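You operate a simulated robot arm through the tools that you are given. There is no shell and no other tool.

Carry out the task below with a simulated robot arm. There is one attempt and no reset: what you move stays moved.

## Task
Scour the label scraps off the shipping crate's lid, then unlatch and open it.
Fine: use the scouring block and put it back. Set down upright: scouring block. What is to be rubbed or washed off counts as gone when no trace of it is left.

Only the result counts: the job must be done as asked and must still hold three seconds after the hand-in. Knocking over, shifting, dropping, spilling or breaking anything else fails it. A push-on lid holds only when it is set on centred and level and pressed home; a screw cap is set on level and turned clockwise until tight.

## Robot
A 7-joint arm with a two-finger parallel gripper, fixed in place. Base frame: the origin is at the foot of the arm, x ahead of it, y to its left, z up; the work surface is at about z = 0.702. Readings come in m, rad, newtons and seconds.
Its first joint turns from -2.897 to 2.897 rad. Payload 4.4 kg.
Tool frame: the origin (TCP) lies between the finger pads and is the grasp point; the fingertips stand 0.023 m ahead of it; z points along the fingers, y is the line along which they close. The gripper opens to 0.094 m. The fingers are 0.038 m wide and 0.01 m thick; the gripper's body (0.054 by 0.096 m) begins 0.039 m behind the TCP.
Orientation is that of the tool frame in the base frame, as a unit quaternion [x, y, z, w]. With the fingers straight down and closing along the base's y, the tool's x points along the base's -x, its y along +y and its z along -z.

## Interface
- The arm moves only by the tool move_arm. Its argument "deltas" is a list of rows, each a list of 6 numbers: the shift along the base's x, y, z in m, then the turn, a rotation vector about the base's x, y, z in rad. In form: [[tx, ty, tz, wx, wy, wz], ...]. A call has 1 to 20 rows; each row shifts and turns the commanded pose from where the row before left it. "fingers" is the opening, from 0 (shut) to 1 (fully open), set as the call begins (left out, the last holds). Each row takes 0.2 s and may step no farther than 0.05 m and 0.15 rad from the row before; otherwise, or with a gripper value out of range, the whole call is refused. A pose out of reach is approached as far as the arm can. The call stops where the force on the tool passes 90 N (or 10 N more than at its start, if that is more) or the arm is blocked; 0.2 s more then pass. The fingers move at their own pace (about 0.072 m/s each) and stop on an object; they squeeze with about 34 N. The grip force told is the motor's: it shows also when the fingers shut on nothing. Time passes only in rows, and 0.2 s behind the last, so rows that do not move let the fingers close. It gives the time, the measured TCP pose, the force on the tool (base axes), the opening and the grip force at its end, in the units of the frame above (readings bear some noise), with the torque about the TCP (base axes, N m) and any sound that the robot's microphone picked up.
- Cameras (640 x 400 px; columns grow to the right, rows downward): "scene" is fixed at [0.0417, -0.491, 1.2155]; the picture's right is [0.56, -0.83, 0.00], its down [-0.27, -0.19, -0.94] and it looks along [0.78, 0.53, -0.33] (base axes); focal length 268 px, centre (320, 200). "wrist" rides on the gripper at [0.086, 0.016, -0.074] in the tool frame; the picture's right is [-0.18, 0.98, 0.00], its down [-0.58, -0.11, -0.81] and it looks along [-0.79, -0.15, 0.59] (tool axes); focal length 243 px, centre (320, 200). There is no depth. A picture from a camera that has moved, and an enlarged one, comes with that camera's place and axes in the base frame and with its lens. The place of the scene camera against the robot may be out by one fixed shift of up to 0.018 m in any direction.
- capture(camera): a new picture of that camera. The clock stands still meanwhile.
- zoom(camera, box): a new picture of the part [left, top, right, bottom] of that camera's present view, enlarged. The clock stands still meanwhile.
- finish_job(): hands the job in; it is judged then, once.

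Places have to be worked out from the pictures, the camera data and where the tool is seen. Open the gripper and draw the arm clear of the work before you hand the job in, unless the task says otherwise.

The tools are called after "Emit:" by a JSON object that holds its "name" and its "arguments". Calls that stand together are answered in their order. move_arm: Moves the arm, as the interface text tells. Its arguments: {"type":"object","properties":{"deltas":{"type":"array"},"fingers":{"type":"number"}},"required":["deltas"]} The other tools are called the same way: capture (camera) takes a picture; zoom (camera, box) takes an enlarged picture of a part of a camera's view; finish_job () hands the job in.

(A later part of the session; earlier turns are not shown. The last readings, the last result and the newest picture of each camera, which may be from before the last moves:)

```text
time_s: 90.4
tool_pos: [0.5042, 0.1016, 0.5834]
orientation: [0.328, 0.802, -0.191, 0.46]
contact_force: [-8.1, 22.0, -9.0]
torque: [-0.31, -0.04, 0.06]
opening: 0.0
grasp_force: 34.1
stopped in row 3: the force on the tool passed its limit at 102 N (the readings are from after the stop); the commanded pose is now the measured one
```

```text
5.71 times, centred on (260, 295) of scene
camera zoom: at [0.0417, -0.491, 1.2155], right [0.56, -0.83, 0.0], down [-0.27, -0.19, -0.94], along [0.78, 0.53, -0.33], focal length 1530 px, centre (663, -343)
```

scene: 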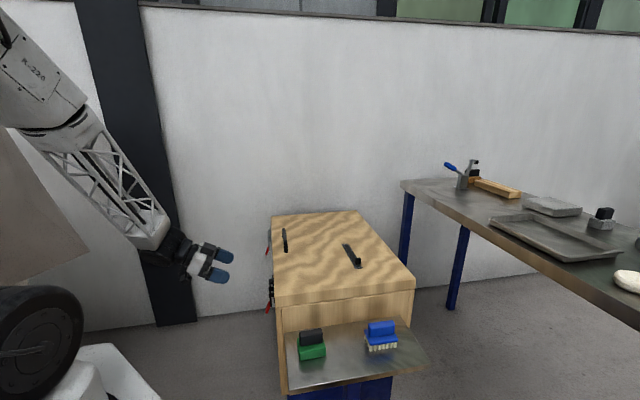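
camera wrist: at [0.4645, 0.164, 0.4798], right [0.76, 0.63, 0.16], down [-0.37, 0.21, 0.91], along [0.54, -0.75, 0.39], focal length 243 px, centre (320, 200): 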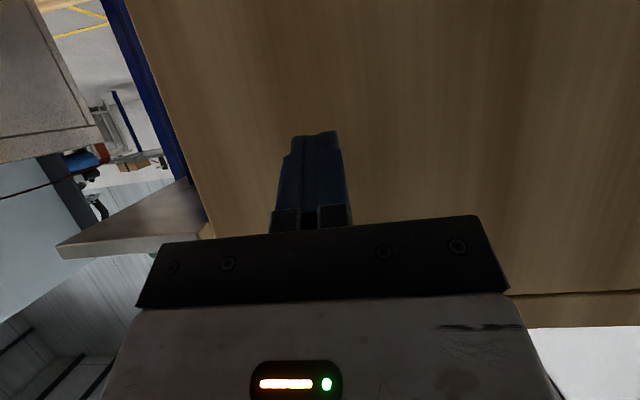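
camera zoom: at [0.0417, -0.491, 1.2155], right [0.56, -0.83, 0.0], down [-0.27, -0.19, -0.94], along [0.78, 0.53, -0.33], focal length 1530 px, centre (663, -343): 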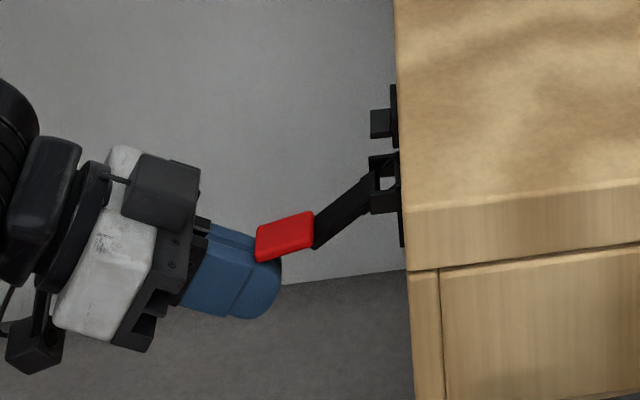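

The force limit tripped because friction dragged the fingers outward while the lever rose to roughly 57°. I continue by following the tab's true arc, in smaller steps.

Emit:
{"name": "move_arm", "arguments": {"deltas": [[-0.0021, 0.0021, 0.0022, 0, 0, 0], [-0.002, 0.002, 0.0044, 0, 0, 0], [-0.0018, 0.0018, 0.0046, 0, 0, 0], [-0.0016, 0.0016, 0.0048, 0, 0, 0], [-0.0014, 0.0014, 0.0049, 0, 0, 0], [-0.0012, 0.0012, 0.005, 0, 0, 0], [0, 0, 0, 0, 0, 0]]}}

Emit:
{"name": "zoom", "arguments": {"camera": "scene", "box": [220, 260, 300, 330]}}

```text
time_s: 92.0
tool_pos: [0.4934, 0.1127, 0.6092]
orientation: [0.329, 0.802, -0.191, 0.46]
contact_force: [0.7, -0.4, 0.6]
torque: [0.03, 0.01, 0.0]
opening: 0.0
grasp_force: 33.9
```

```text
5.71 times, centred on (260, 295) of scene
camera zoom: at [0.0417, -0.491, 1.2155], right [0.56, -0.83, 0.0], down [-0.27, -0.19, -0.94], along [0.78, 0.53, -0.33], focal length 1530 px, centre (663, -343)
```

zoom: 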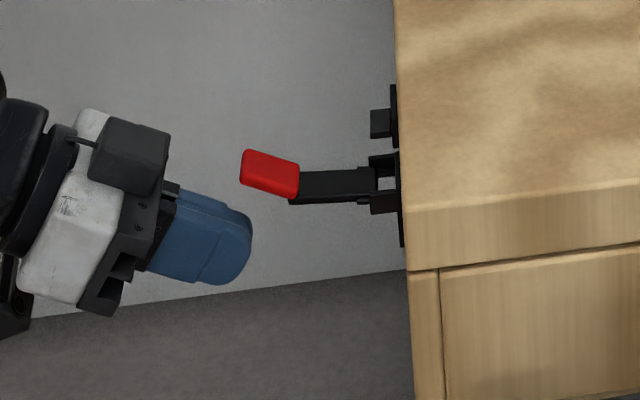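

Latch 1 snapped over to its open position (lever horizontal, no load on the tool). I back off, open the fingers and slide along the face to the same pre-grasp point at latch 2 (about e1=0.811).

Emit:
{"name": "move_arm", "arguments": {"deltas": [[-0.02, 0.02, -0.01, 0, 0, 0], [-0.01, 0.01, 0, 0, 0, 0], [0.03, 0.03, 0, 0, 0, 0], [0.03, 0.03, 0, 0, 0, 0], [0.03, 0.03, 0, 0, 0, 0], [0.03, 0.03, 0.01, 0, 0, 0], [0.03, 0.03, 0.01, 0, 0, 0], [0.03, 0.03, 0.01, 0, 0, 0], [0.03, 0.03, 0, 0, 0, 0], [0.03, 0.03, 0, 0, 0, 0], [0.03, 0.03, 0, 0, 0, 0], [0.0296, -0.0287, 0, 0, 0, 0], [0, 0, 0, 0, 0, 0]], "fingers": 1}}

Emit:
{"name": "capture", "arguments": {"camera": "wrist"}}

Emit:
{"name": "zoom", "arguments": {"camera": "scene", "box": [220, 210, 300, 320]}}

```text
time_s: 94.8
tool_pos: [0.7646, 0.3847, 0.6267]
orientation: [0.33, 0.801, -0.192, 0.461]
contact_force: [0.6, 0.3, -0.2]
torque: [-0.02, -0.02, 0.0]
opening: 0.0942
grasp_force: 0.1
```

```text
taken
camera wrist: at [0.6993, 0.47, 0.5906], right [0.76, 0.63, 0.15], down [-0.36, 0.21, 0.91], along [0.54, -0.74, 0.39], focal length 243 px, centre (320, 200)
```

wrist: 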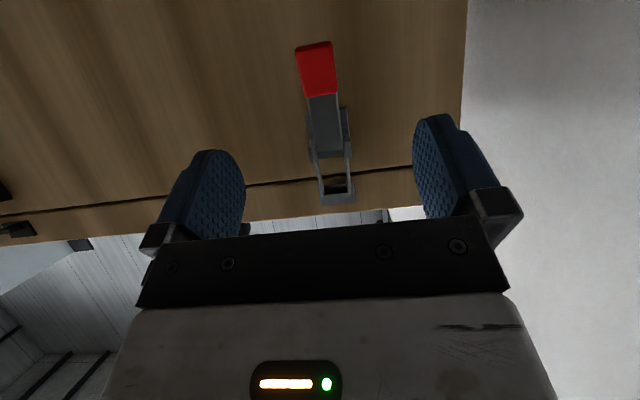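

```text
3.64 times, centred on (260, 265) of scene
camera zoom: at [0.0417, -0.491, 1.2155], right [0.56, -0.83, 0.0], down [-0.27, -0.19, -0.94], along [0.78, 0.53, -0.33], focal length 974 px, centre (538, -36)
```

zoom: 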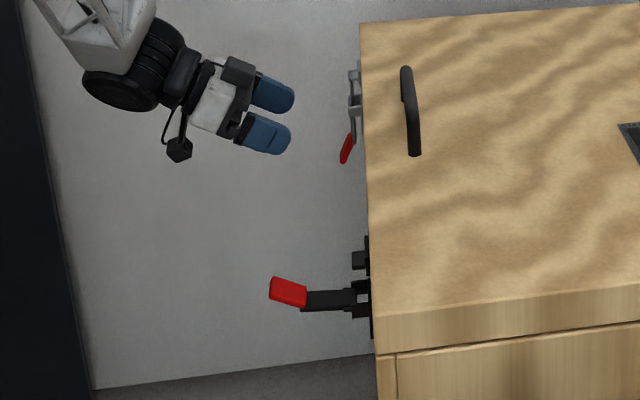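

Latch 2 appears in nearly the same relative place. I advance along the tool axis to bring the tab between the fingers, slightly deeper than last time.

Emit:
{"name": "move_arm", "arguments": {"deltas": [[0.012, -0.0123, -0.0106, 0, 0, 0], [0.012, -0.0123, -0.0106, 0, 0, 0], [0.012, -0.0123, -0.0106, 0, 0, 0], [0.012, -0.0123, -0.0106, 0, 0, 0], [0.012, -0.0123, -0.0106, 0, 0, 0], [0, 0, 0, 0, 0, 0]]}}

Emit:
{"name": "capture", "arguments": {"camera": "wrist"}}

Emit:
{"name": "zoom", "arguments": {"camera": "scene", "box": [240, 215, 290, 265]}}

```text
time_s: 96.1
tool_pos: [0.8211, 0.3255, 0.5766]
orientation: [0.329, 0.801, -0.192, 0.462]
contact_force: [-30.1, 17.1, 12.2]
torque: [-0.79, 0.06, -1.91]
opening: 0.094
grasp_force: 0.0
stopped in row 6: the force on the tool passed its limit at 152 N (the readings are from after the stop); the commanded pose is now the measured one
```

```text
taken
camera wrist: at [0.7569, 0.4126, 0.5405], right [0.76, 0.63, 0.16], down [-0.36, 0.21, 0.91], along [0.54, -0.74, 0.39], focal length 243 px, centre (320, 200)
```

wrist: 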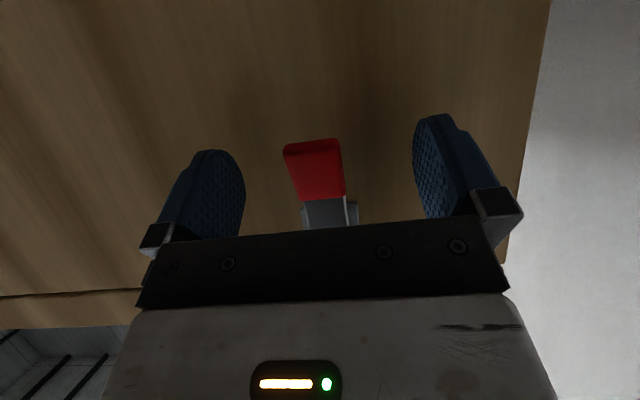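

```text
8.00 times, centred on (265, 240) of scene
camera zoom: at [0.0417, -0.491, 1.2155], right [0.56, -0.83, 0.0], down [-0.27, -0.19, -0.94], along [0.78, 0.53, -0.33], focal length 2142 px, centre (760, -120)
```

zoom: 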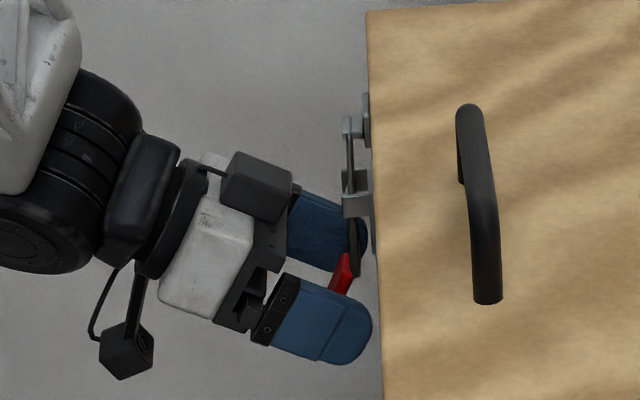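

The fingertips touched the crate face and tripped the force limit. I back off slightly at once and compare the crate's outline with the earlier picture to make sure it hasn't moved.

Emit:
{"name": "move_arm", "arguments": {"deltas": [[-0.0035, 0.0035, 0, 0, 0, 0], [0, 0, 0, 0, 0, 0]]}}

Emit:
{"name": "zoom", "arguments": {"camera": "scene", "box": [240, 190, 440, 315]}}

Emit:
{"name": "zoom", "arguments": {"camera": "scene", "box": [260, 280, 440, 400]}}

```text
time_s: 96.7
tool_pos: [0.8189, 0.3283, 0.5772]
orientation: [0.329, 0.801, -0.192, 0.461]
contact_force: [-0.6, 0.5, 0.3]
torque: [0.02, 0.02, 0.01]
opening: 0.0941
grasp_force: 0.0
```

```text
3.20 times, centred on (340, 252) of scene
camera zoom: at [0.0417, -0.491, 1.2155], right [0.56, -0.83, 0.0], down [-0.27, -0.19, -0.94], along [0.78, 0.53, -0.33], focal length 857 px, centre (256, 32)
```

zoom: 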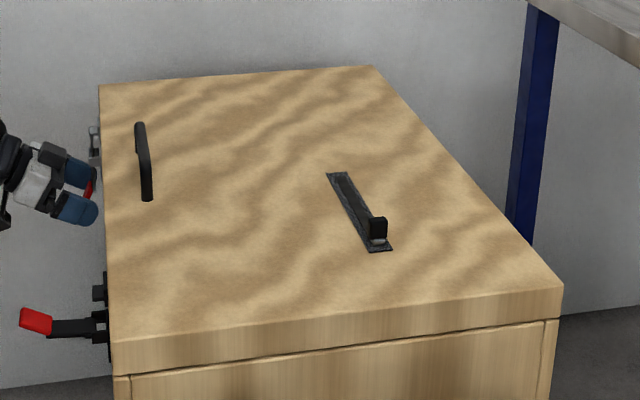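

```text
3.33 times, centred on (350, 340) of scene
camera zoom: at [0.0417, -0.491, 1.2155], right [0.56, -0.83, 0.0], down [-0.27, -0.19, -0.94], along [0.78, 0.53, -0.33], focal length 892 px, centre (220, -267)
```

zoom: 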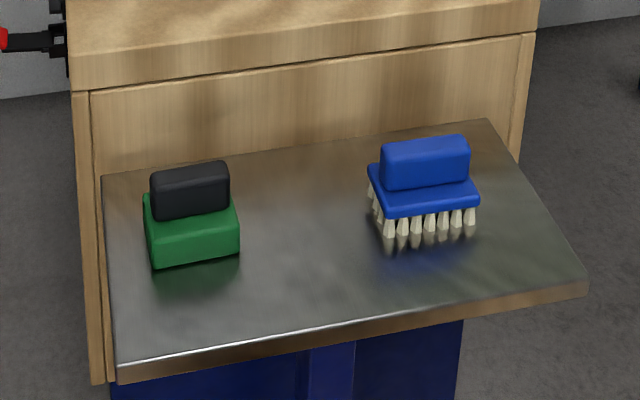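

The crate's outline is unchanged, so nothing shifted. The tab lies between the fingers; I nudge down 3 mm and close on it.

Emit:
{"name": "move_arm", "arguments": {"deltas": [[-0.0007, -0.0007, -0.003, 0, 0, 0], [0, 0, 0, 0, 0, 0]]}}

Emit:
{"name": "move_arm", "arguments": {"deltas": [[0, 0, 0, 0, 0, 0], [0, 0, 0, 0, 0, 0], [0, 0, 0, 0, 0, 0], [0, 0, 0, 0, 0, 0], [0, 0, 0, 0, 0, 0]], "fingers": 0}}

Emit:
{"name": "zoom", "arguments": {"camera": "scene", "box": [240, 215, 290, 265]}}

Emit:
{"name": "capture", "arguments": {"camera": "wrist"}}

```text
time_s: 97.3
tool_pos: [0.8185, 0.3293, 0.5743]
orientation: [0.329, 0.801, -0.192, 0.461]
contact_force: [0.5, -0.1, 0.2]
torque: [-0.01, 0.0, 0.01]
opening: 0.0941
grasp_force: 0.1
```

```text
time_s: 98.5
tool_pos: [0.8176, 0.3277, 0.573]
orientation: [0.33, 0.802, -0.192, 0.46]
contact_force: [-13.8, -8.4, 4.8]
torque: [0.83, -1.18, -0.9]
opening: 0.0259
grasp_force: 44.6
```

```text
8.00 times, centred on (265, 240) of scene
camera zoom: at [0.0417, -0.491, 1.2155], right [0.56, -0.83, 0.0], down [-0.27, -0.19, -0.94], along [0.78, 0.53, -0.33], focal length 2142 px, centre (760, -120)
```

zoom: 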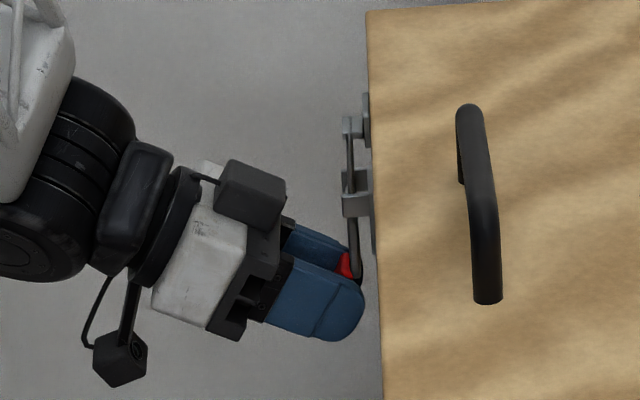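

```text
taken
camera wrist: at [0.7532, 0.4144, 0.5366], right [0.76, 0.63, 0.16], down [-0.36, 0.21, 0.91], along [0.54, -0.74, 0.39], focal length 243 px, centre (320, 200)
```

wrist: 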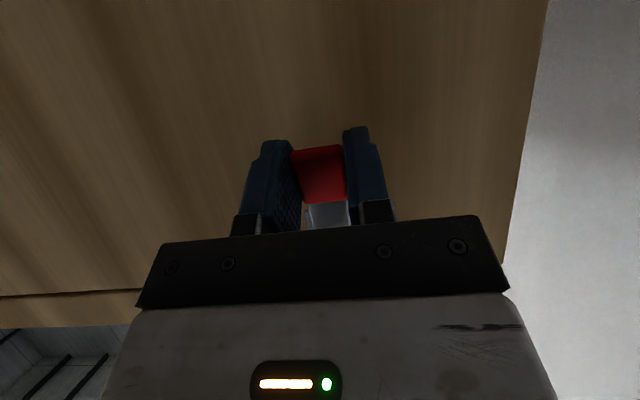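

Tab 2 is gripped. This time I turn the hand together with the lever about its pivot (rigid rotation) so the fingers don't slide: first 20°.

Emit:
{"name": "move_arm", "arguments": {"deltas": [[-0.0007, -0.0007, 0, 0, 0, 0], [-0.0032, 0.0032, 0.0018, 0.04937, 0.04937, 0], [-0.0031, 0.0031, 0.0021, 0.04937, 0.04937, 0], [-0.003, 0.003, 0.0024, 0.04937, 0.04937, 0], [-0.0029, 0.0029, 0.0027, 0.04937, 0.04937, 0], [-0.0027, 0.0027, 0.003, 0.04937, 0.04937, 0], [0, 0, 0, 0, 0, 0]]}}

Emit:
{"name": "zoom", "arguments": {"camera": "scene", "box": [240, 215, 290, 265]}}

```text
time_s: 100.1
tool_pos: [0.8032, 0.3418, 0.5862]
orientation: [0.357, 0.87, -0.13, 0.315]
contact_force: [19.7, 31.3, -19.9]
torque: [0.87, -0.34, -0.52]
opening: 0.0258
grasp_force: 45.0
```

```text
8.00 times, centred on (265, 240) of scene
camera zoom: at [0.0417, -0.491, 1.2155], right [0.56, -0.83, 0.0], down [-0.27, -0.19, -0.94], along [0.78, 0.53, -0.33], focal length 2142 px, centre (760, -120)
```

zoom: 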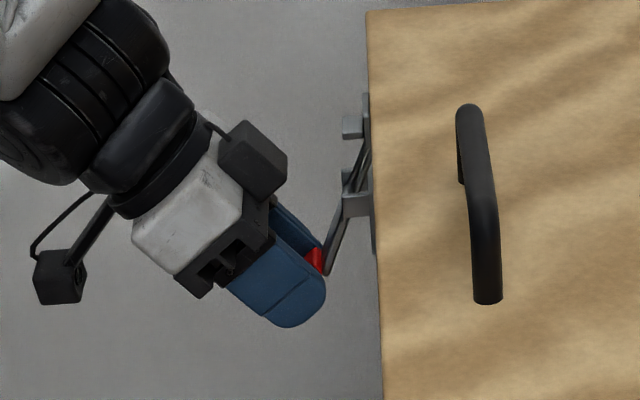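

The lever follows without sliding. I correct the sideways load (+e1) and continue another 20°.

Emit:
{"name": "move_arm", "arguments": {"deltas": [[0.001, 0.001, 0, 0, 0, 0], [-0.0026, 0.0026, 0.00325, 0.04937, 0.04937, 0], [-0.0024, 0.0024, 0.0035, 0.04937, 0.04937, 0], [-0.0022, 0.0022, 0.0037, 0.04937, 0.04937, 0], [-0.00205, 0.00205, 0.0039, 0.04937, 0.04937, 0], [-0.0018, 0.0018, 0.0041, 0.04937, 0.04937, 0], [0, 0, 0, 0, 0, 0]]}}

Emit:
{"name": "zoom", "arguments": {"camera": "scene", "box": [240, 215, 290, 265]}}

```text
time_s: 101.7
tool_pos: [0.7925, 0.3525, 0.605]
orientation: [0.374, 0.911, -0.065, 0.16]
contact_force: [14.2, -15.4, -2.7]
torque: [0.89, 0.25, -0.91]
opening: 0.0262
grasp_force: 45.3
```

```text
8.00 times, centred on (265, 240) of scene
camera zoom: at [0.0417, -0.491, 1.2155], right [0.56, -0.83, 0.0], down [-0.27, -0.19, -0.94], along [0.78, 0.53, -0.33], focal length 2142 px, centre (760, -120)
```

zoom: 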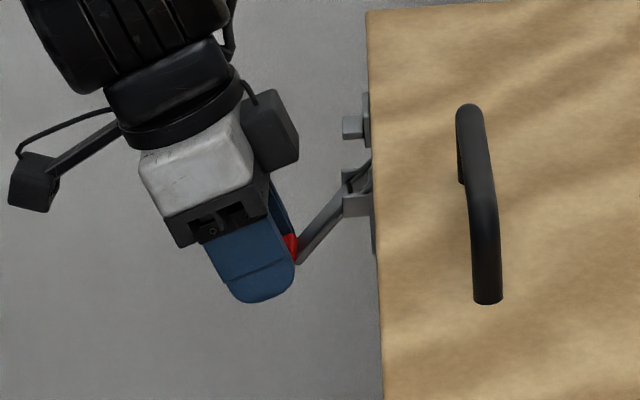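

The lever is at about 55° with the tab still held. I continue the arc up to horizontal, with a slightly smaller radius and a bit of hand rotation.

Emit:
{"name": "move_arm", "arguments": {"deltas": [[-0.0013, 0.0013, 0.0057, 0.0247, 0.0247, 0], [-0.0016, 0.0016, 0.0054, 0.0247, 0.0247, 0], [-0.0012, 0.0012, 0.0056, 0.0247, 0.0247, 0], [-0.0009, 0.0009, 0.0057, 0.0247, 0.0247, 0], [-0.0005, 0.0005, 0.0058, 0.0247, 0.0247, 0], [-0.0002, 0.0002, 0.0058, 0.0247, 0.0247, 0], [0, 0, 0, 0, 0, 0]]}}

Emit:
{"name": "zoom", "arguments": {"camera": "scene", "box": [240, 215, 290, 265]}}

```text
time_s: 103.3
tool_pos: [0.7857, 0.3589, 0.6381]
orientation: [0.379, 0.923, -0.027, 0.063]
contact_force: [-18.2, -4.8, -16.2]
torque: [0.62, 1.02, -1.34]
opening: 0.0261
grasp_force: 44.8
```

```text
8.00 times, centred on (265, 240) of scene
camera zoom: at [0.0417, -0.491, 1.2155], right [0.56, -0.83, 0.0], down [-0.27, -0.19, -0.94], along [0.78, 0.53, -0.33], focal length 2142 px, centre (760, -120)
```

zoom: 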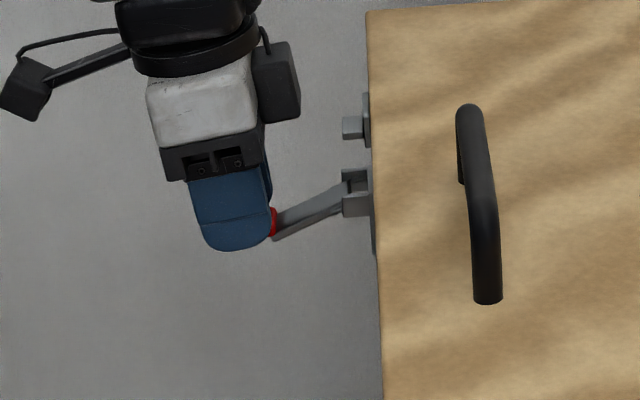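

The lever is around 75°. I keep lifting a couple of centimetres along the arc to carry it over.

Emit:
{"name": "move_arm", "arguments": {"deltas": [[0.0003, -0.0003, 0.006, 0, 0, 0], [0.0007, -0.0007, 0.006, 0, 0, 0], [0.001, -0.001, 0.006, 0, 0, 0], [0.0014, -0.0014, 0.006, 0, 0, 0], [0.0018, -0.0018, 0.0058, 0, 0, 0], [0, 0, 0, 0, 0, 0]]}}

Emit:
{"name": "zoom", "arguments": {"camera": "scene", "box": [240, 215, 290, 265]}}

```text
time_s: 104.7
tool_pos: [0.7912, 0.3555, 0.6682]
orientation: [0.38, 0.923, -0.027, 0.062]
contact_force: [-42.2, -20.3, -10.4]
torque: [0.18, 1.59, -0.03]
opening: 0.0256
grasp_force: 44.7
```

```text
8.00 times, centred on (265, 240) of scene
camera zoom: at [0.0417, -0.491, 1.2155], right [0.56, -0.83, 0.0], down [-0.27, -0.19, -0.94], along [0.78, 0.53, -0.33], focal length 2142 px, centre (760, -120)
```

zoom: 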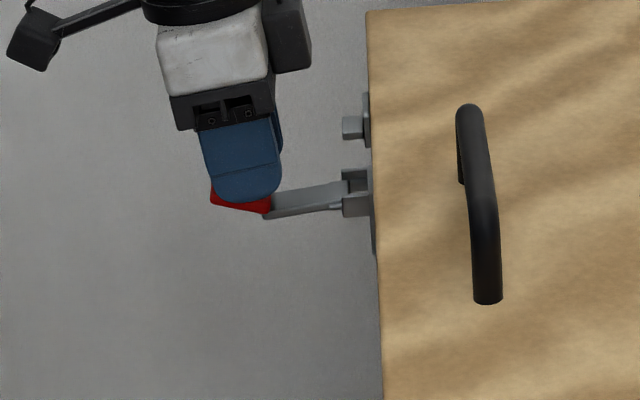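

The lever is close to open, about 10° short of latch 1's final angle, and the fingers have slid up on the tab. I open the fingers and see where the lever settles.

Emit:
{"name": "move_arm", "arguments": {"deltas": [[0, 0, 0, 0, 0, 0], [0, 0, 0, 0, 0, 0], [0, 0, 0, 0, 0, 0], [0, 0, 0, 0, 0, 0]], "fingers": 1}}

Emit:
{"name": "zoom", "arguments": {"camera": "scene", "box": [240, 215, 290, 265]}}

Emit:
{"name": "capture", "arguments": {"camera": "wrist"}}

```text
time_s: 105.7
tool_pos: [0.7911, 0.355, 0.6693]
orientation: [0.379, 0.923, -0.025, 0.064]
contact_force: [0.2, 0.6, -0.2]
torque: [0.02, 0.01, -0.02]
opening: 0.0937
grasp_force: 0.0
```

```text
8.00 times, centred on (265, 240) of scene
camera zoom: at [0.0417, -0.491, 1.2155], right [0.56, -0.83, 0.0], down [-0.27, -0.19, -0.94], along [0.78, 0.53, -0.33], focal length 2142 px, centre (760, -120)
```

zoom: 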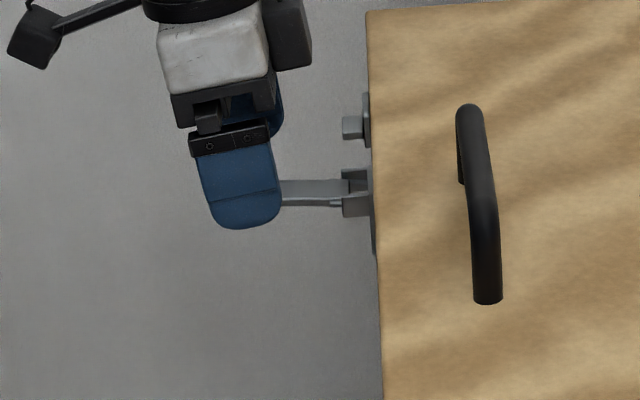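

```text
taken
camera wrist: at [0.7365, 0.4331, 0.7313], right [0.82, 0.57, 0.03], down [0.25, -0.41, 0.88], along [0.51, -0.71, -0.48], focal length 243 px, centre (320, 200)
```

wrist: 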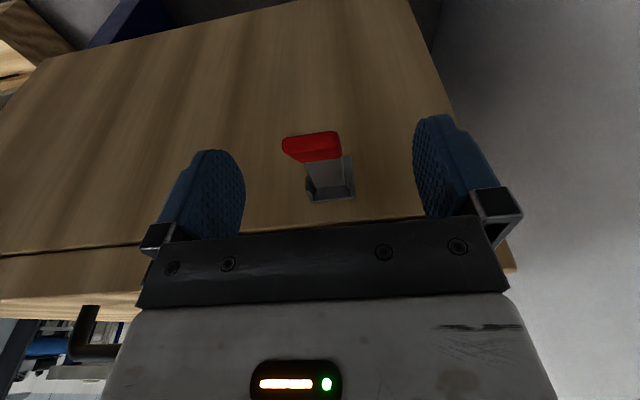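

Released, lever 2 settled at the same open angle as latch 1, so both latches are open. I retreat outward and up, straighten the hand, and turn it 90° over the lid handle near (0.742, 0.137).

Emit:
{"name": "move_arm", "arguments": {"deltas": [[-0.015, 0.015, 0.02, 0, 0, 0], [-0.015, 0.015, 0.035, 0.0488, 0.0488, 0], [0, 0, 0.045, 0.0488, 0.0488, 0], [0, 0, 0.045, 0, 0, 0], [0, 0, 0.045, 0, 0, 0], [0, 0, 0.02, 0, 0, 0], [-0.0008, -0.0222, 0, 0, 0, 0.1428], [-0.0008, -0.0222, 0, 0, 0, 0.1428], [-0.0008, -0.0222, 0, 0, 0, 0.1428], [-0.0008, -0.0222, 0, 0, 0, 0.1428], [-0.0008, -0.0222, 0, 0, 0, 0.1428], [-0.0008, -0.0222, 0, 0, 0, 0.1428], [-0.0008, -0.0222, 0, 0, 0, 0.1428], [-0.0008, -0.0222, 0, 0, 0, 0.1428], [-0.0008, -0.0222, 0, 0, 0, 0.1428], [-0.0008, -0.0222, 0, 0, 0, 0.1428], [-0.0008, -0.0222, 0, 0, 0, 0.1428], [0, 0, 0, 0, 0, 0]]}}

Emit:
{"name": "capture", "arguments": {"camera": "wrist"}}

Emit:
{"name": "capture", "arguments": {"camera": "scene"}}

```text
time_s: 109.5
tool_pos: [0.7543, 0.1399, 0.8767]
orientation: [-0.385, 0.923, 0.0, -0.001]
contact_force: [0.2, 0.4, 0.5]
torque: [0.0, 0.0, 0.0]
opening: 0.0939
grasp_force: 0.0
```

```text
taken
camera wrist: at [0.6826, 0.0894, 0.9521], right [-0.57, 0.82, 0.0], down [0.49, 0.34, 0.81], along [0.66, 0.46, -0.59], focal length 243 px, centre (320, 200)
```

wrist: 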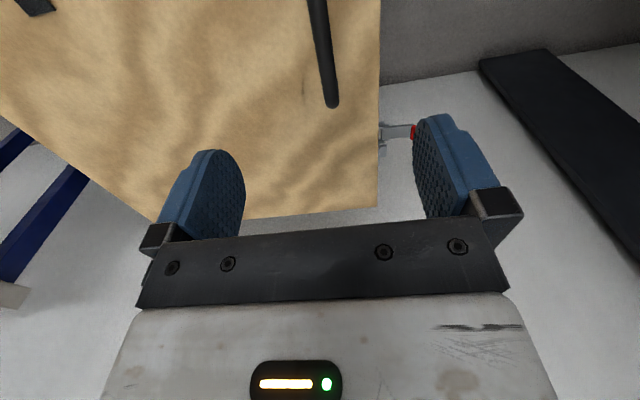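

```text
taken
```

scene: 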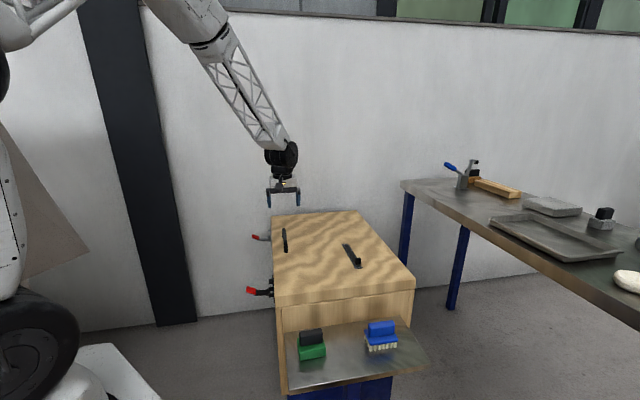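

Both red tabs stand out and the hand is over the handle, whose bar is parallel to tool x and about 4 mm off. I correct, descend partway and check the bar's height.

Emit:
{"name": "move_arm", "arguments": {"deltas": [[-0.005, -0.002, -0.03, 0, 0, 0], [-0.0048, -0.0022, -0.03, 0, 0, 0], [0, 0, -0.02, 0, 0, 0], [0, 0, 0, 0, 0, 0]]}}

Emit:
{"name": "capture", "arguments": {"camera": "wrist"}}

Emit:
{"name": "zoom", "arguments": {"camera": "scene", "box": [255, 195, 315, 260]}}

```text
time_s: 110.5
tool_pos: [0.7424, 0.137, 0.7987]
orientation: [-0.385, 0.923, -0.001, 0.0]
contact_force: [-0.4, 0.0, -0.1]
torque: [0.01, -0.01, 0.01]
opening: 0.0939
grasp_force: 0.0
```

```text
taken
camera wrist: at [0.6716, 0.0865, 0.873], right [-0.57, 0.82, 0.0], down [0.49, 0.34, 0.81], along [0.66, 0.46, -0.59], focal length 243 px, centre (320, 200)
```

wrist: 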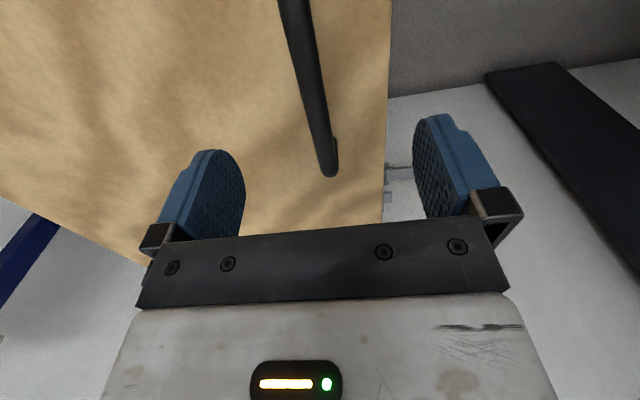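

```text
6.15 times, centred on (285, 228) of scene
camera zoom: at [0.0417, -0.491, 1.2155], right [0.56, -0.83, 0.0], down [-0.27, -0.19, -0.94], along [0.78, 0.53, -0.33], focal length 1647 px, centre (535, 31)
```

zoom: 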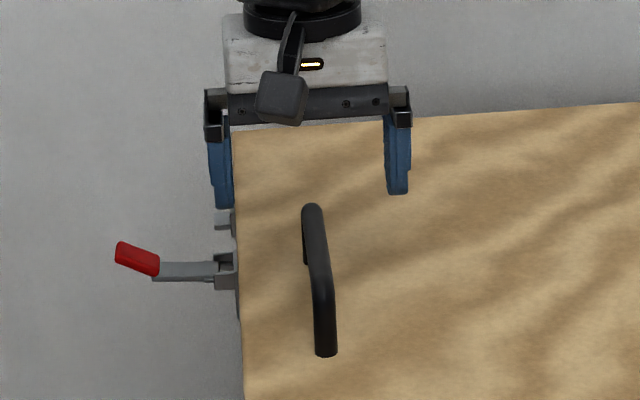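

The bar's top is at z≈0.747 and centred between the fingers. I descend to put the TCP at the bar's centre (z≈0.741) and close.

Emit:
{"name": "move_arm", "arguments": {"deltas": [[0, 0, -0.025, 0, 0, 0], [0, 0, -0.02, 0, 0, 0], [0, 0, -0.012, 0, 0, 0], [0, 0, 0, 0, 0, 0]]}}

Emit:
{"name": "move_arm", "arguments": {"deltas": [[0, 0, 0, 0, 0, 0], [0, 0, 0, 0, 0, 0], [0, 0, 0, 0, 0, 0], [0, 0, 0, 0, 0, 0], [0, 0, 0, 0, 0, 0]], "fingers": 0}}

Emit:
{"name": "zoom", "arguments": {"camera": "scene", "box": [255, 195, 315, 260]}}

```text
time_s: 111.5
tool_pos: [0.7415, 0.136, 0.7425]
orientation: [-0.385, 0.923, 0.001, 0.0]
contact_force: [-0.2, 0.6, -0.3]
torque: [0.03, 0.04, 0.0]
opening: 0.0938
grasp_force: 0.2
```

```text
time_s: 112.9
tool_pos: [0.744, 0.1359, 0.7417]
orientation: [-0.384, 0.923, -0.001, 0.001]
contact_force: [15.1, -14.6, -12.5]
torque: [-0.27, 0.33, -0.81]
opening: 0.0138
grasp_force: 44.5
stopped in row 5: the force on the tool passed its limit at 93 N (the readings are from after the stop); the commanded pose is now the measured one
```

```text
6.15 times, centred on (285, 228) of scene
camera zoom: at [0.0417, -0.491, 1.2155], right [0.56, -0.83, 0.0], down [-0.27, -0.19, -0.94], along [0.78, 0.53, -0.33], focal length 1647 px, centre (535, 31)
```

zoom: 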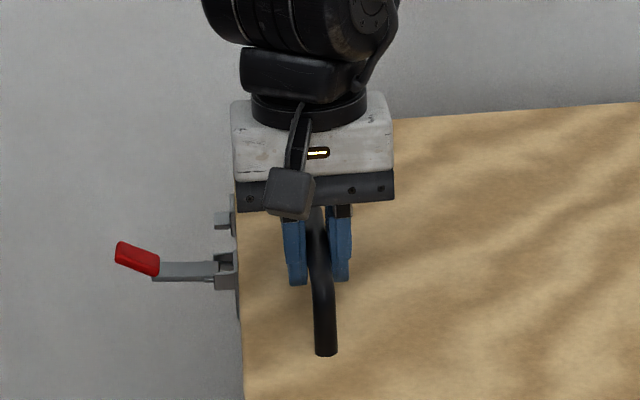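

The handle bar is gripped (opening 0.0138). I relieve the small sideways load and begin lifting along the hinge arc by about 3° to feel whether the lid is free.

Emit:
{"name": "move_arm", "arguments": {"deltas": [[0.0007, -0.0007, 0, 0, 0, 0], [0.0008, -0.0008, 0.0052, 0, 0, 0], [0.0008, -0.0008, 0.0052, 0, 0, 0], [0.0009, -0.0009, 0.0051, 0, 0, 0], [0.0009, -0.0009, 0.0051, 0, 0, 0], [0, 0, 0, 0, 0, 0]]}}

Emit:
{"name": "zoom", "arguments": {"camera": "scene", "box": [240, 190, 440, 315]}}

```text
time_s: 114.3
tool_pos: [0.7466, 0.1333, 0.7609]
orientation: [-0.385, 0.923, -0.001, 0.0]
contact_force: [-0.6, -3.8, -8.9]
torque: [-0.55, 0.72, -1.05]
opening: 0.0137
grasp_force: 45.3
```

```text
3.20 times, centred on (340, 252) of scene
camera zoom: at [0.0417, -0.491, 1.2155], right [0.56, -0.83, 0.0], down [-0.27, -0.19, -0.94], along [0.78, 0.53, -0.33], focal length 857 px, centre (256, 32)
```

zoom: 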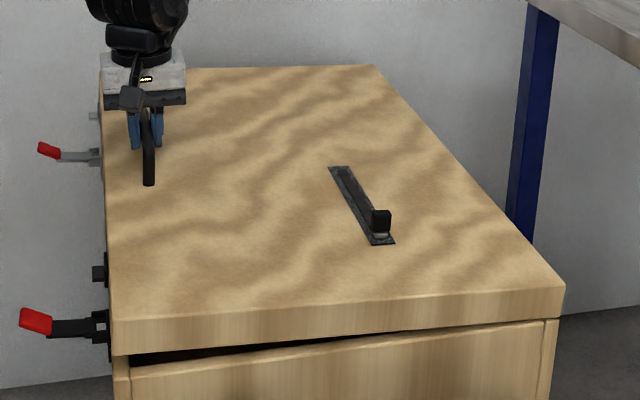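

The lid lifts freely with about 9 N. I continue along the hinge arc to about 23° and check the forces.

Emit:
{"name": "move_arm", "arguments": {"deltas": [[0.0035, -0.0035, 0.0168, 0, 0, 0], [0.004, -0.004, 0.0166, 0, 0, 0], [0.0045, -0.0045, 0.0163, 0, 0, 0], [0.005, -0.005, 0.0159, 0, 0, 0], [0.0055, -0.0055, 0.0157, 0, 0, 0], [0.0059, -0.0059, 0.0153, 0, 0, 0], [0.0065, -0.0065, 0.0149, 0, 0, 0], [0.0069, -0.0069, 0.0145, 0, 0, 0], [0, 0, 0, 0, 0, 0]]}}

Emit:
{"name": "capture", "arguments": {"camera": "scene"}}

```text
time_s: 115.4
tool_pos: [0.7648, 0.1143, 0.834]
orientation: [-0.385, 0.923, 0.001, -0.001]
contact_force: [-20.8, 22.0, 11.5]
torque: [0.85, -0.82, -1.63]
opening: 0.014
grasp_force: 45.9
stopped in row 5: the force on the tool passed its limit at 95 N (the readings are from after the stop); the commanded pose is now the measured one
```

```text
taken
```

scene: 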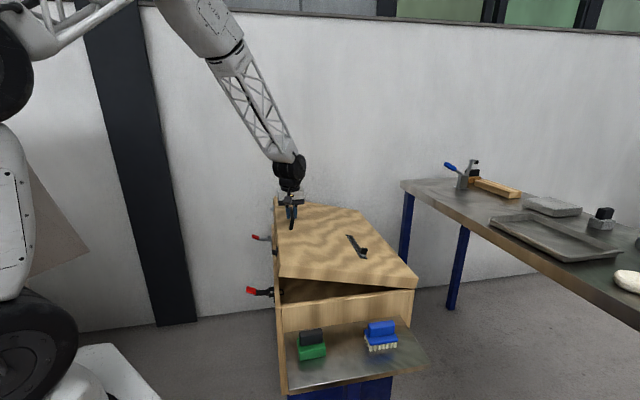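

The force limit tripped because my arc pulled slightly too far inward; the readings suggest the hinge line sits near z≈0.672. I relieve the load and go on in smaller steps with the corrected arc.

Emit:
{"name": "move_arm", "arguments": {"deltas": [[-0.0008, 0.0008, 0, 0, 0, -0.012], [0.0041, -0.0041, 0.0125, 0, 0, 0], [0.0045, -0.0045, 0.0123, 0, 0, 0], [0.0047, -0.0047, 0.0122, 0, 0, 0], [0, 0, 0, 0, 0, 0]]}}

Emit:
{"name": "zoom", "arguments": {"camera": "scene", "box": [240, 160, 440, 320]}}

```text
time_s: 116.6
tool_pos: [0.779, 0.1, 0.869]
orientation: [-0.38, 0.925, 0.0, 0.0]
contact_force: [11.8, -2.8, -13.9]
torque: [-0.39, 0.36, 0.73]
opening: 0.0137
grasp_force: 44.2
```

```text
2.50 times, centred on (340, 240) of scene
camera zoom: at [0.0417, -0.491, 1.2155], right [0.56, -0.83, 0.0], down [-0.27, -0.19, -0.94], along [0.78, 0.53, -0.33], focal length 669 px, centre (270, 100)
```

zoom: 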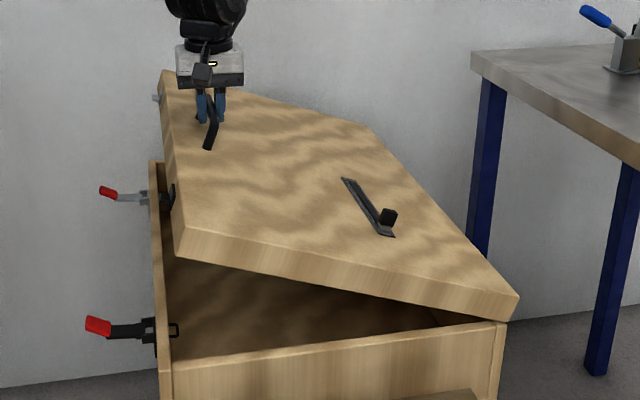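

The lid is at about 20° with low forces. I continue the arc to roughly 30°.

Emit:
{"name": "move_arm", "arguments": {"deltas": [[0.0053, -0.0053, 0.0118, 0, 0, 0], [0.0054, -0.0054, 0.0116, 0, 0, 0], [0.0057, -0.0057, 0.0113, 0, 0, 0], [0.006, -0.006, 0.0111, 0, 0, 0], [0.0062, -0.0062, 0.0108, 0, 0, 0], [0, 0, 0, 0, 0, 0]]}}

Emit:
{"name": "zoom", "arguments": {"camera": "scene", "box": [240, 130, 440, 290]}}

```text
time_s: 118.0
tool_pos: [0.8064, 0.0726, 0.9254]
orientation: [-0.379, 0.925, 0.001, 0.0]
contact_force: [11.7, 0.0, -15.2]
torque: [0.03, 0.04, 0.36]
opening: 0.0135
grasp_force: 45.0
```

```text
2.50 times, centred on (340, 210) of scene
camera zoom: at [0.0417, -0.491, 1.2155], right [0.56, -0.83, 0.0], down [-0.27, -0.19, -0.94], along [0.78, 0.53, -0.33], focal length 669 px, centre (270, 175)
```

zoom: 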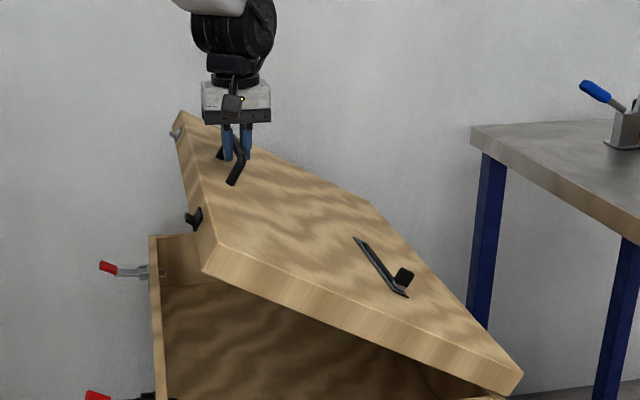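

The lid is at about 30° and moving smoothly. I continue to roughly 42°.

Emit:
{"name": "move_arm", "arguments": {"deltas": [[0.0081, -0.0081, 0.013, 0, 0, 0], [0.0084, -0.0084, 0.0124, 0, 0, 0], [0.0088, -0.0088, 0.0119, 0, 0, 0], [0.0092, -0.0092, 0.0114, 0, 0, 0], [0.0095, -0.0095, 0.0108, 0, 0, 0], [0, 0, 0, 0, 0, 0]]}}

Emit:
{"name": "zoom", "arguments": {"camera": "scene", "box": [240, 110, 440, 270]}}

```text
time_s: 119.4
tool_pos: [0.8506, 0.0272, 0.9859]
orientation: [-0.38, 0.925, 0.0, 0.0]
contact_force: [21.2, 6.9, -26.1]
torque: [0.3, -0.22, -0.26]
opening: 0.0139
grasp_force: 45.4
```

```text
2.50 times, centred on (340, 190) of scene
camera zoom: at [0.0417, -0.491, 1.2155], right [0.56, -0.83, 0.0], down [-0.27, -0.19, -0.94], along [0.78, 0.53, -0.33], focal length 669 px, centre (270, 225)
```

zoom: 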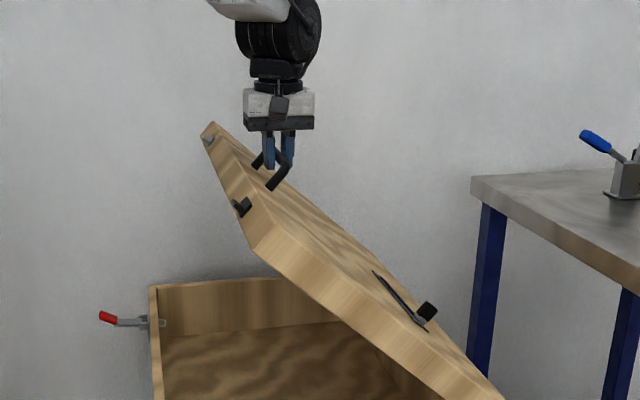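

The lid is at about 42° and the load is moderate, mostly radial (my radius is about 1.5 mm too large). I correct and continue to about 55°.

Emit:
{"name": "move_arm", "arguments": {"deltas": [[0.0107, -0.0093, 0.0084, 0, 0, 0], [0.0101, -0.0101, 0.0096, 0, 0, 0], [0.0103, -0.0103, 0.0089, 0, 0, 0], [0.0107, -0.0107, 0.0082, 0, 0, 0], [0.0109, -0.0109, 0.0076, 0, 0, 0], [0, 0, 0, 0, 0, 0]]}}

Emit:
{"name": "zoom", "arguments": {"camera": "scene", "box": [240, 90, 440, 250]}}

```text
time_s: 120.8
tool_pos: [0.9038, -0.0218, 1.0282]
orientation: [-0.379, 0.925, 0.0, 0.0]
contact_force: [-15.4, -3.2, 6.6]
torque: [0.06, 0.13, -0.87]
opening: 0.0141
grasp_force: 45.0
```

```text
2.50 times, centred on (340, 170) of scene
camera zoom: at [0.0417, -0.491, 1.2155], right [0.56, -0.83, 0.0], down [-0.27, -0.19, -0.94], along [0.78, 0.53, -0.33], focal length 669 px, centre (270, 275)
```

zoom: 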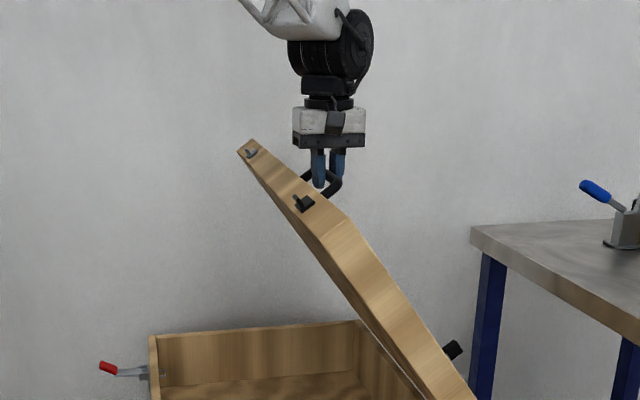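

The lid is at about 55°, forces small. I continue along the arc to about 67°.

Emit:
{"name": "move_arm", "arguments": {"deltas": [[0.0116, -0.0116, 0.0076, 0, 0, 0], [0.0113, -0.0113, 0.0062, 0, 0, 0], [0.0115, -0.0115, 0.0056, 0, 0, 0], [0.0117, -0.0117, 0.0048, 0, 0, 0], [0.0118, -0.0118, 0.0041, 0, 0, 0], [0, 0, 0, 0, 0, 0]]}}

Emit:
{"name": "zoom", "arguments": {"camera": "scene", "box": [240, 90, 440, 250]}}

```text
time_s: 122.2
tool_pos: [0.9616, -0.08, 1.0568]
orientation: [-0.379, 0.925, 0.001, -0.001]
contact_force: [-2.4, 1.9, -6.3]
torque: [-0.52, 0.82, -1.15]
opening: 0.0135
grasp_force: 45.5
```

```text
2.50 times, centred on (340, 170) of scene
camera zoom: at [0.0417, -0.491, 1.2155], right [0.56, -0.83, 0.0], down [-0.27, -0.19, -0.94], along [0.78, 0.53, -0.33], focal length 669 px, centre (270, 275)
```

zoom: 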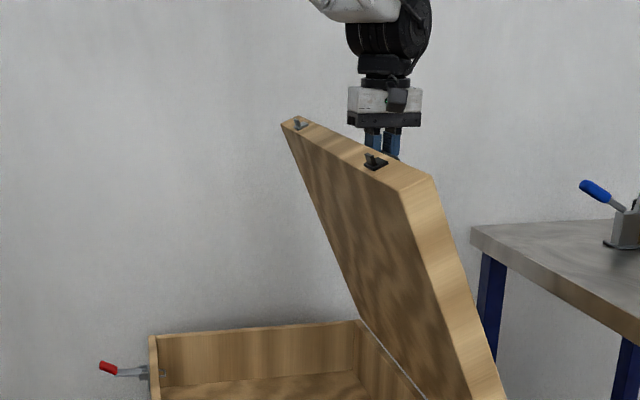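

The lid is at about 67° and the arm still tracks well. I continue to about 75° while leaning the hand slightly over so its body clears the lid's edge.

Emit:
{"name": "move_arm", "arguments": {"deltas": [[0.012, -0.012, 0.0033, 0.0247, 0.0247, 0], [0.012, -0.012, 0.0026, 0.0247, 0.0247, 0], [0.0121, -0.0121, 0.0019, 0.0247, 0.0247, 0], [0, 0, 0, 0.0247, 0.0247, 0], [0, 0, 0, 0, 0, 0]]}}

Emit:
{"name": "zoom", "arguments": {"camera": "scene", "box": [260, 90, 460, 250]}}

```text
time_s: 123.4
tool_pos: [0.9985, -0.1164, 1.0635]
orientation: [-0.378, 0.923, 0.066, -0.028]
contact_force: [6.5, 0.7, -31.5]
torque: [0.38, -0.51, -1.2]
opening: 0.0137
grasp_force: 45.0
```

```text
2.50 times, centred on (360, 170) of scene
camera zoom: at [0.0417, -0.491, 1.2155], right [0.56, -0.83, 0.0], down [-0.27, -0.19, -0.94], along [0.78, 0.53, -0.33], focal length 669 px, centre (220, 275)
```

zoom: 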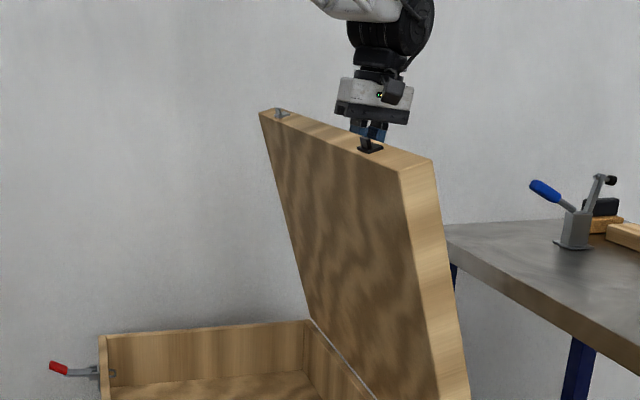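

The lid is at about 76°; there's a small upward radial excess that I'll correct. I continue in steps to about 85°, leaning the hand a bit further.

Emit:
{"name": "move_arm", "arguments": {"deltas": [[0.0121, -0.0121, -0.0006, 0.02, 0.02, 0], [0.0121, -0.0121, 0.0002, 0.02, 0.02, 0], [0.0121, -0.0121, -0.0005, 0.02, 0.02, 0], [0.0121, -0.0121, -0.0012, 0.02, 0.02, 0], [0, 0, 0, 0, 0, 0]]}}

Emit:
{"name": "zoom", "arguments": {"camera": "scene", "box": [260, 90, 460, 250]}}

```text
time_s: 124.6
tool_pos: [1.0453, -0.1655, 1.0642]
orientation: [-0.376, 0.918, 0.117, -0.048]
contact_force: [6.2, 8.7, -4.2]
torque: [0.21, -0.1, -1.85]
opening: 0.0136
grasp_force: 44.7
```

```text
2.50 times, centred on (360, 170) of scene
camera zoom: at [0.0417, -0.491, 1.2155], right [0.56, -0.83, 0.0], down [-0.27, -0.19, -0.94], along [0.78, 0.53, -0.33], focal length 669 px, centre (220, 275)
```

zoom: 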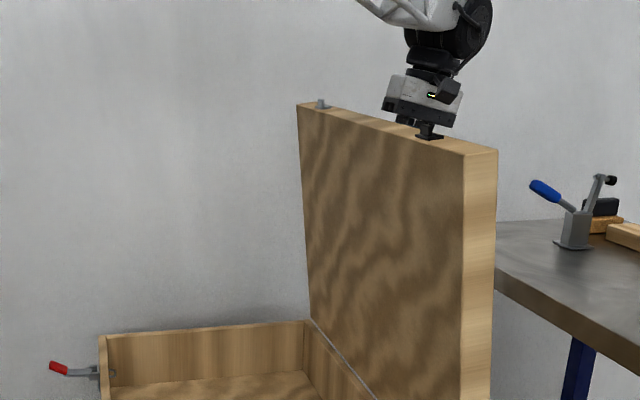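

The lid is near 87° and the arm still follows. I continue past vertical so the lid can rest open on its stop.

Emit:
{"name": "move_arm", "arguments": {"deltas": [[0.0123, -0.0119, -0.0019, 0.015, 0.015, -0.01], [0.0121, -0.0119, -0.0026, 0.015, 0.015, 0], [0.012, -0.012, -0.0033, 0.015, 0.015, 0], [0.0118, -0.0118, -0.004, 0.015, 0.015, 0], [0, 0, 0, 0, 0, 0]]}}

Emit:
{"name": "zoom", "arguments": {"camera": "scene", "box": [260, 90, 460, 250]}}

```text
time_s: 125.8
tool_pos: [1.0952, -0.2121, 1.0508]
orientation: [-0.369, 0.914, 0.156, -0.064]
contact_force: [1.5, -3.3, 6.1]
torque: [0.81, -0.73, 1.53]
opening: 0.0139
grasp_force: 45.5
```

```text
2.50 times, centred on (360, 170) of scene
camera zoom: at [0.0417, -0.491, 1.2155], right [0.56, -0.83, 0.0], down [-0.27, -0.19, -0.94], along [0.78, 0.53, -0.33], focal length 669 px, centre (220, 275)
```

zoom: 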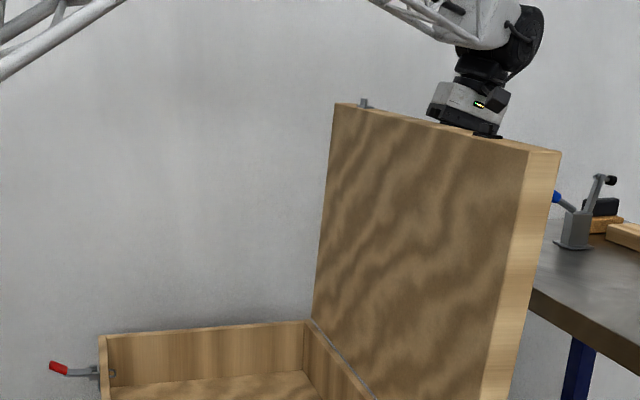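

The lid is at about 97°, past vertical. I carry on gently a few more degrees to find the stop, so it won't drop when released.

Emit:
{"name": "move_arm", "arguments": {"deltas": [[0.0116, -0.0116, -0.005, 0.01, 0.01, 0], [0.0115, -0.0115, -0.0056, 0.01, 0.01, 0], [0, 0, 0, 0, 0, 0]]}}

Emit:
{"name": "zoom", "arguments": {"camera": "scene", "box": [260, 90, 460, 250]}}

```text
time_s: 126.6
tool_pos: [1.1176, -0.2372, 1.0406]
orientation: [-0.368, 0.912, 0.168, -0.07]
contact_force: [-1.6, -10.4, 14.7]
torque: [0.14, -0.15, 1.74]
opening: 0.014
grasp_force: 44.9
```

```text
2.50 times, centred on (360, 170) of scene
camera zoom: at [0.0417, -0.491, 1.2155], right [0.56, -0.83, 0.0], down [-0.27, -0.19, -0.94], along [0.78, 0.53, -0.33], focal length 669 px, centre (220, 275)
```

zoom: 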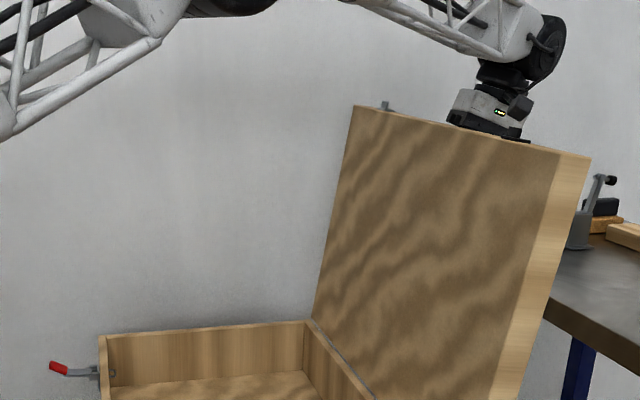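

The lid is at about 103° with almost no tangential load. I try a few degrees more to see whether a stop is there.

Emit:
{"name": "move_arm", "arguments": {"deltas": [[0.0057, -0.0057, -0.0028, 0, 0, 0], [0.0056, -0.0056, -0.0034, 0, 0, 0], [0.0055, -0.0055, -0.0036, 0, 0, 0], [0, 0, 0, 0, 0, 0]]}}

Emit:
{"name": "capture", "arguments": {"camera": "scene"}}

```text
time_s: 127.2
tool_pos: [1.1257, -0.2428, 1.0369]
orientation: [-0.37, 0.91, 0.171, -0.074]
contact_force: [-56.3, 18.6, 8.8]
torque: [-0.31, 0.54, 1.41]
opening: 0.0139
grasp_force: 45.6
stopped in row 3: the force on the tool passed its limit at 100 N (the readings are from after the stop); the commanded pose is now the measured one
```

```text
taken
```

scene: 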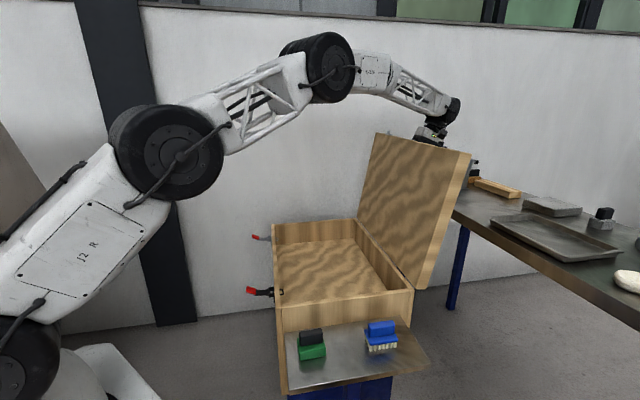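

The lid is against its stop at about 105° (53 N push-back), so it will rest open. I back off 2 mm to unload, then open the fingers only partway so they don't push against the lid.

Emit:
{"name": "move_arm", "arguments": {"deltas": [[-0.0014, 0.0014, 0, 0, 0, 0], [0, 0, 0, 0, 0, 0]]}}

Emit:
{"name": "move_arm", "arguments": {"deltas": [[0, 0, 0, 0, 0, 0], [0, 0, 0, 0, 0, 0], [0, 0, 0, 0, 0, 0]], "fingers": 0.34}}

Emit:
{"name": "zoom", "arguments": {"camera": "scene", "box": [340, 80, 500, 210]}}

Emit:
{"name": "capture", "arguments": {"camera": "wrist"}}

```text
time_s: 127.8
tool_pos: [1.1253, -0.2414, 1.0371]
orientation: [-0.37, 0.91, 0.17, -0.071]
contact_force: [-1.9, 2.8, 13.0]
torque: [-0.21, 0.14, 1.76]
opening: 0.0138
grasp_force: 45.0
```

```text
time_s: 128.6
tool_pos: [1.126, -0.2425, 1.0353]
orientation: [-0.37, 0.91, 0.171, -0.073]
contact_force: [0.6, 0.4, -0.3]
torque: [0.0, 0.02, 0.01]
opening: 0.0317
grasp_force: 0.0
```

```text
3.08 times, centred on (420, 145) of scene
camera zoom: at [0.0417, -0.491, 1.2155], right [0.56, -0.83, 0.0], down [-0.27, -0.19, -0.94], along [0.78, 0.53, -0.33], focal length 824 px, centre (12, 369)
```

zoom: 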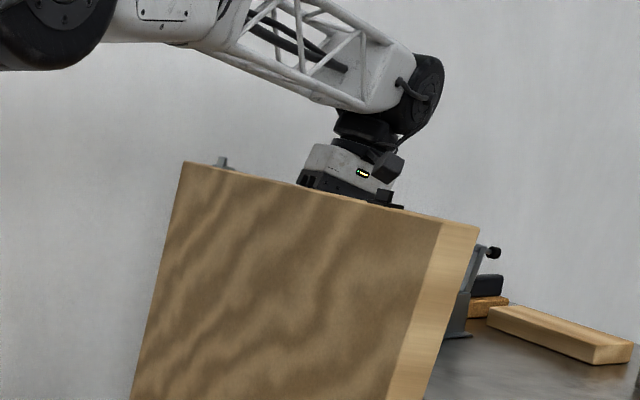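

```text
taken
camera wrist: at [1.0731, -0.3115, 1.1118], right [-0.5, 0.79, 0.36], down [0.69, 0.12, 0.71], along [0.51, 0.61, -0.61], focal length 243 px, centre (320, 200)
```

wrist: 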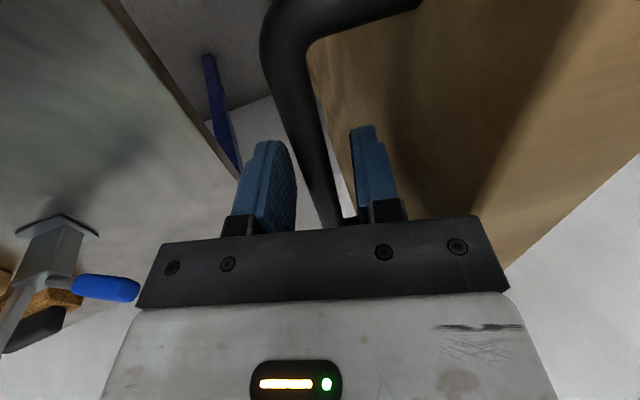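

The fingers are off the bar and the lid stays put. I withdraw along the tool axis, away from the handle and lid edge.

Emit:
{"name": "move_arm", "arguments": {"deltas": [[0.0026, -0.0026, 0.0093, 0, 0, 0], [0.0052, -0.0051, 0.0186, 0, 0, 0], [0.0052, -0.0051, 0.0186, 0, 0, 0], [0.0052, -0.0051, 0.0186, 0, 0, 0], [0.0052, -0.0051, 0.0186, 0, 0, 0], [0.0, 0.0, 0.03, 0, 0, 0], [0.0, 0.0, 0.03, 0, 0, 0], [0, 0, 0, 0, 0, 0]]}}

Emit:
{"name": "capture", "arguments": {"camera": "scene"}}

Emit:
{"name": "capture", "arguments": {"camera": "wrist"}}

```text
time_s: 130.4
tool_pos: [1.149, -0.265, 1.1797]
orientation: [-0.37, 0.91, 0.171, -0.072]
contact_force: [0.2, 0.7, 0.0]
torque: [0.0, -0.01, 0.0]
opening: 0.0321
grasp_force: 0.0
```

```text
taken
```

scene: 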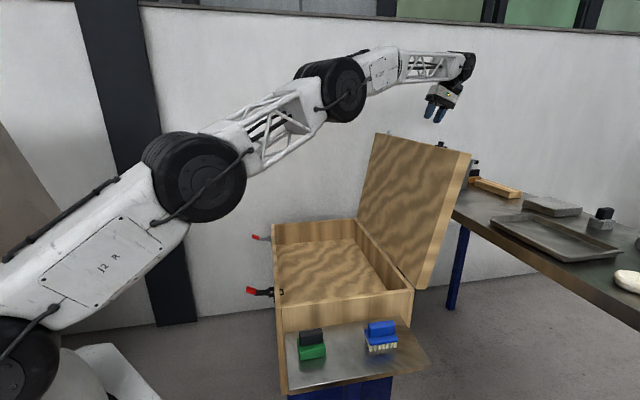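

```text
taken
camera wrist: at [1.0969, -0.3347, 1.2568], right [-0.5, 0.79, 0.36], down [0.69, 0.12, 0.71], along [0.51, 0.61, -0.61], focal length 243 px, centre (320, 200)
```

wrist: 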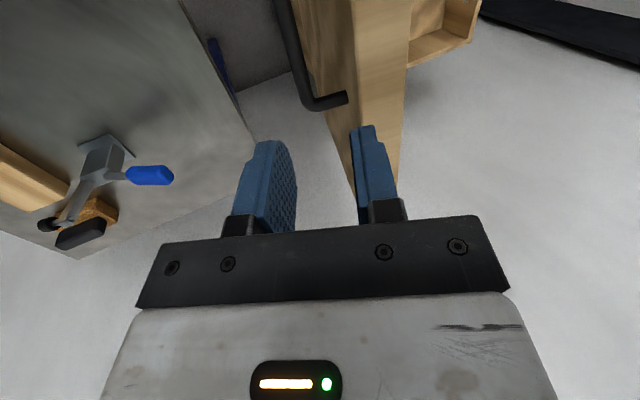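

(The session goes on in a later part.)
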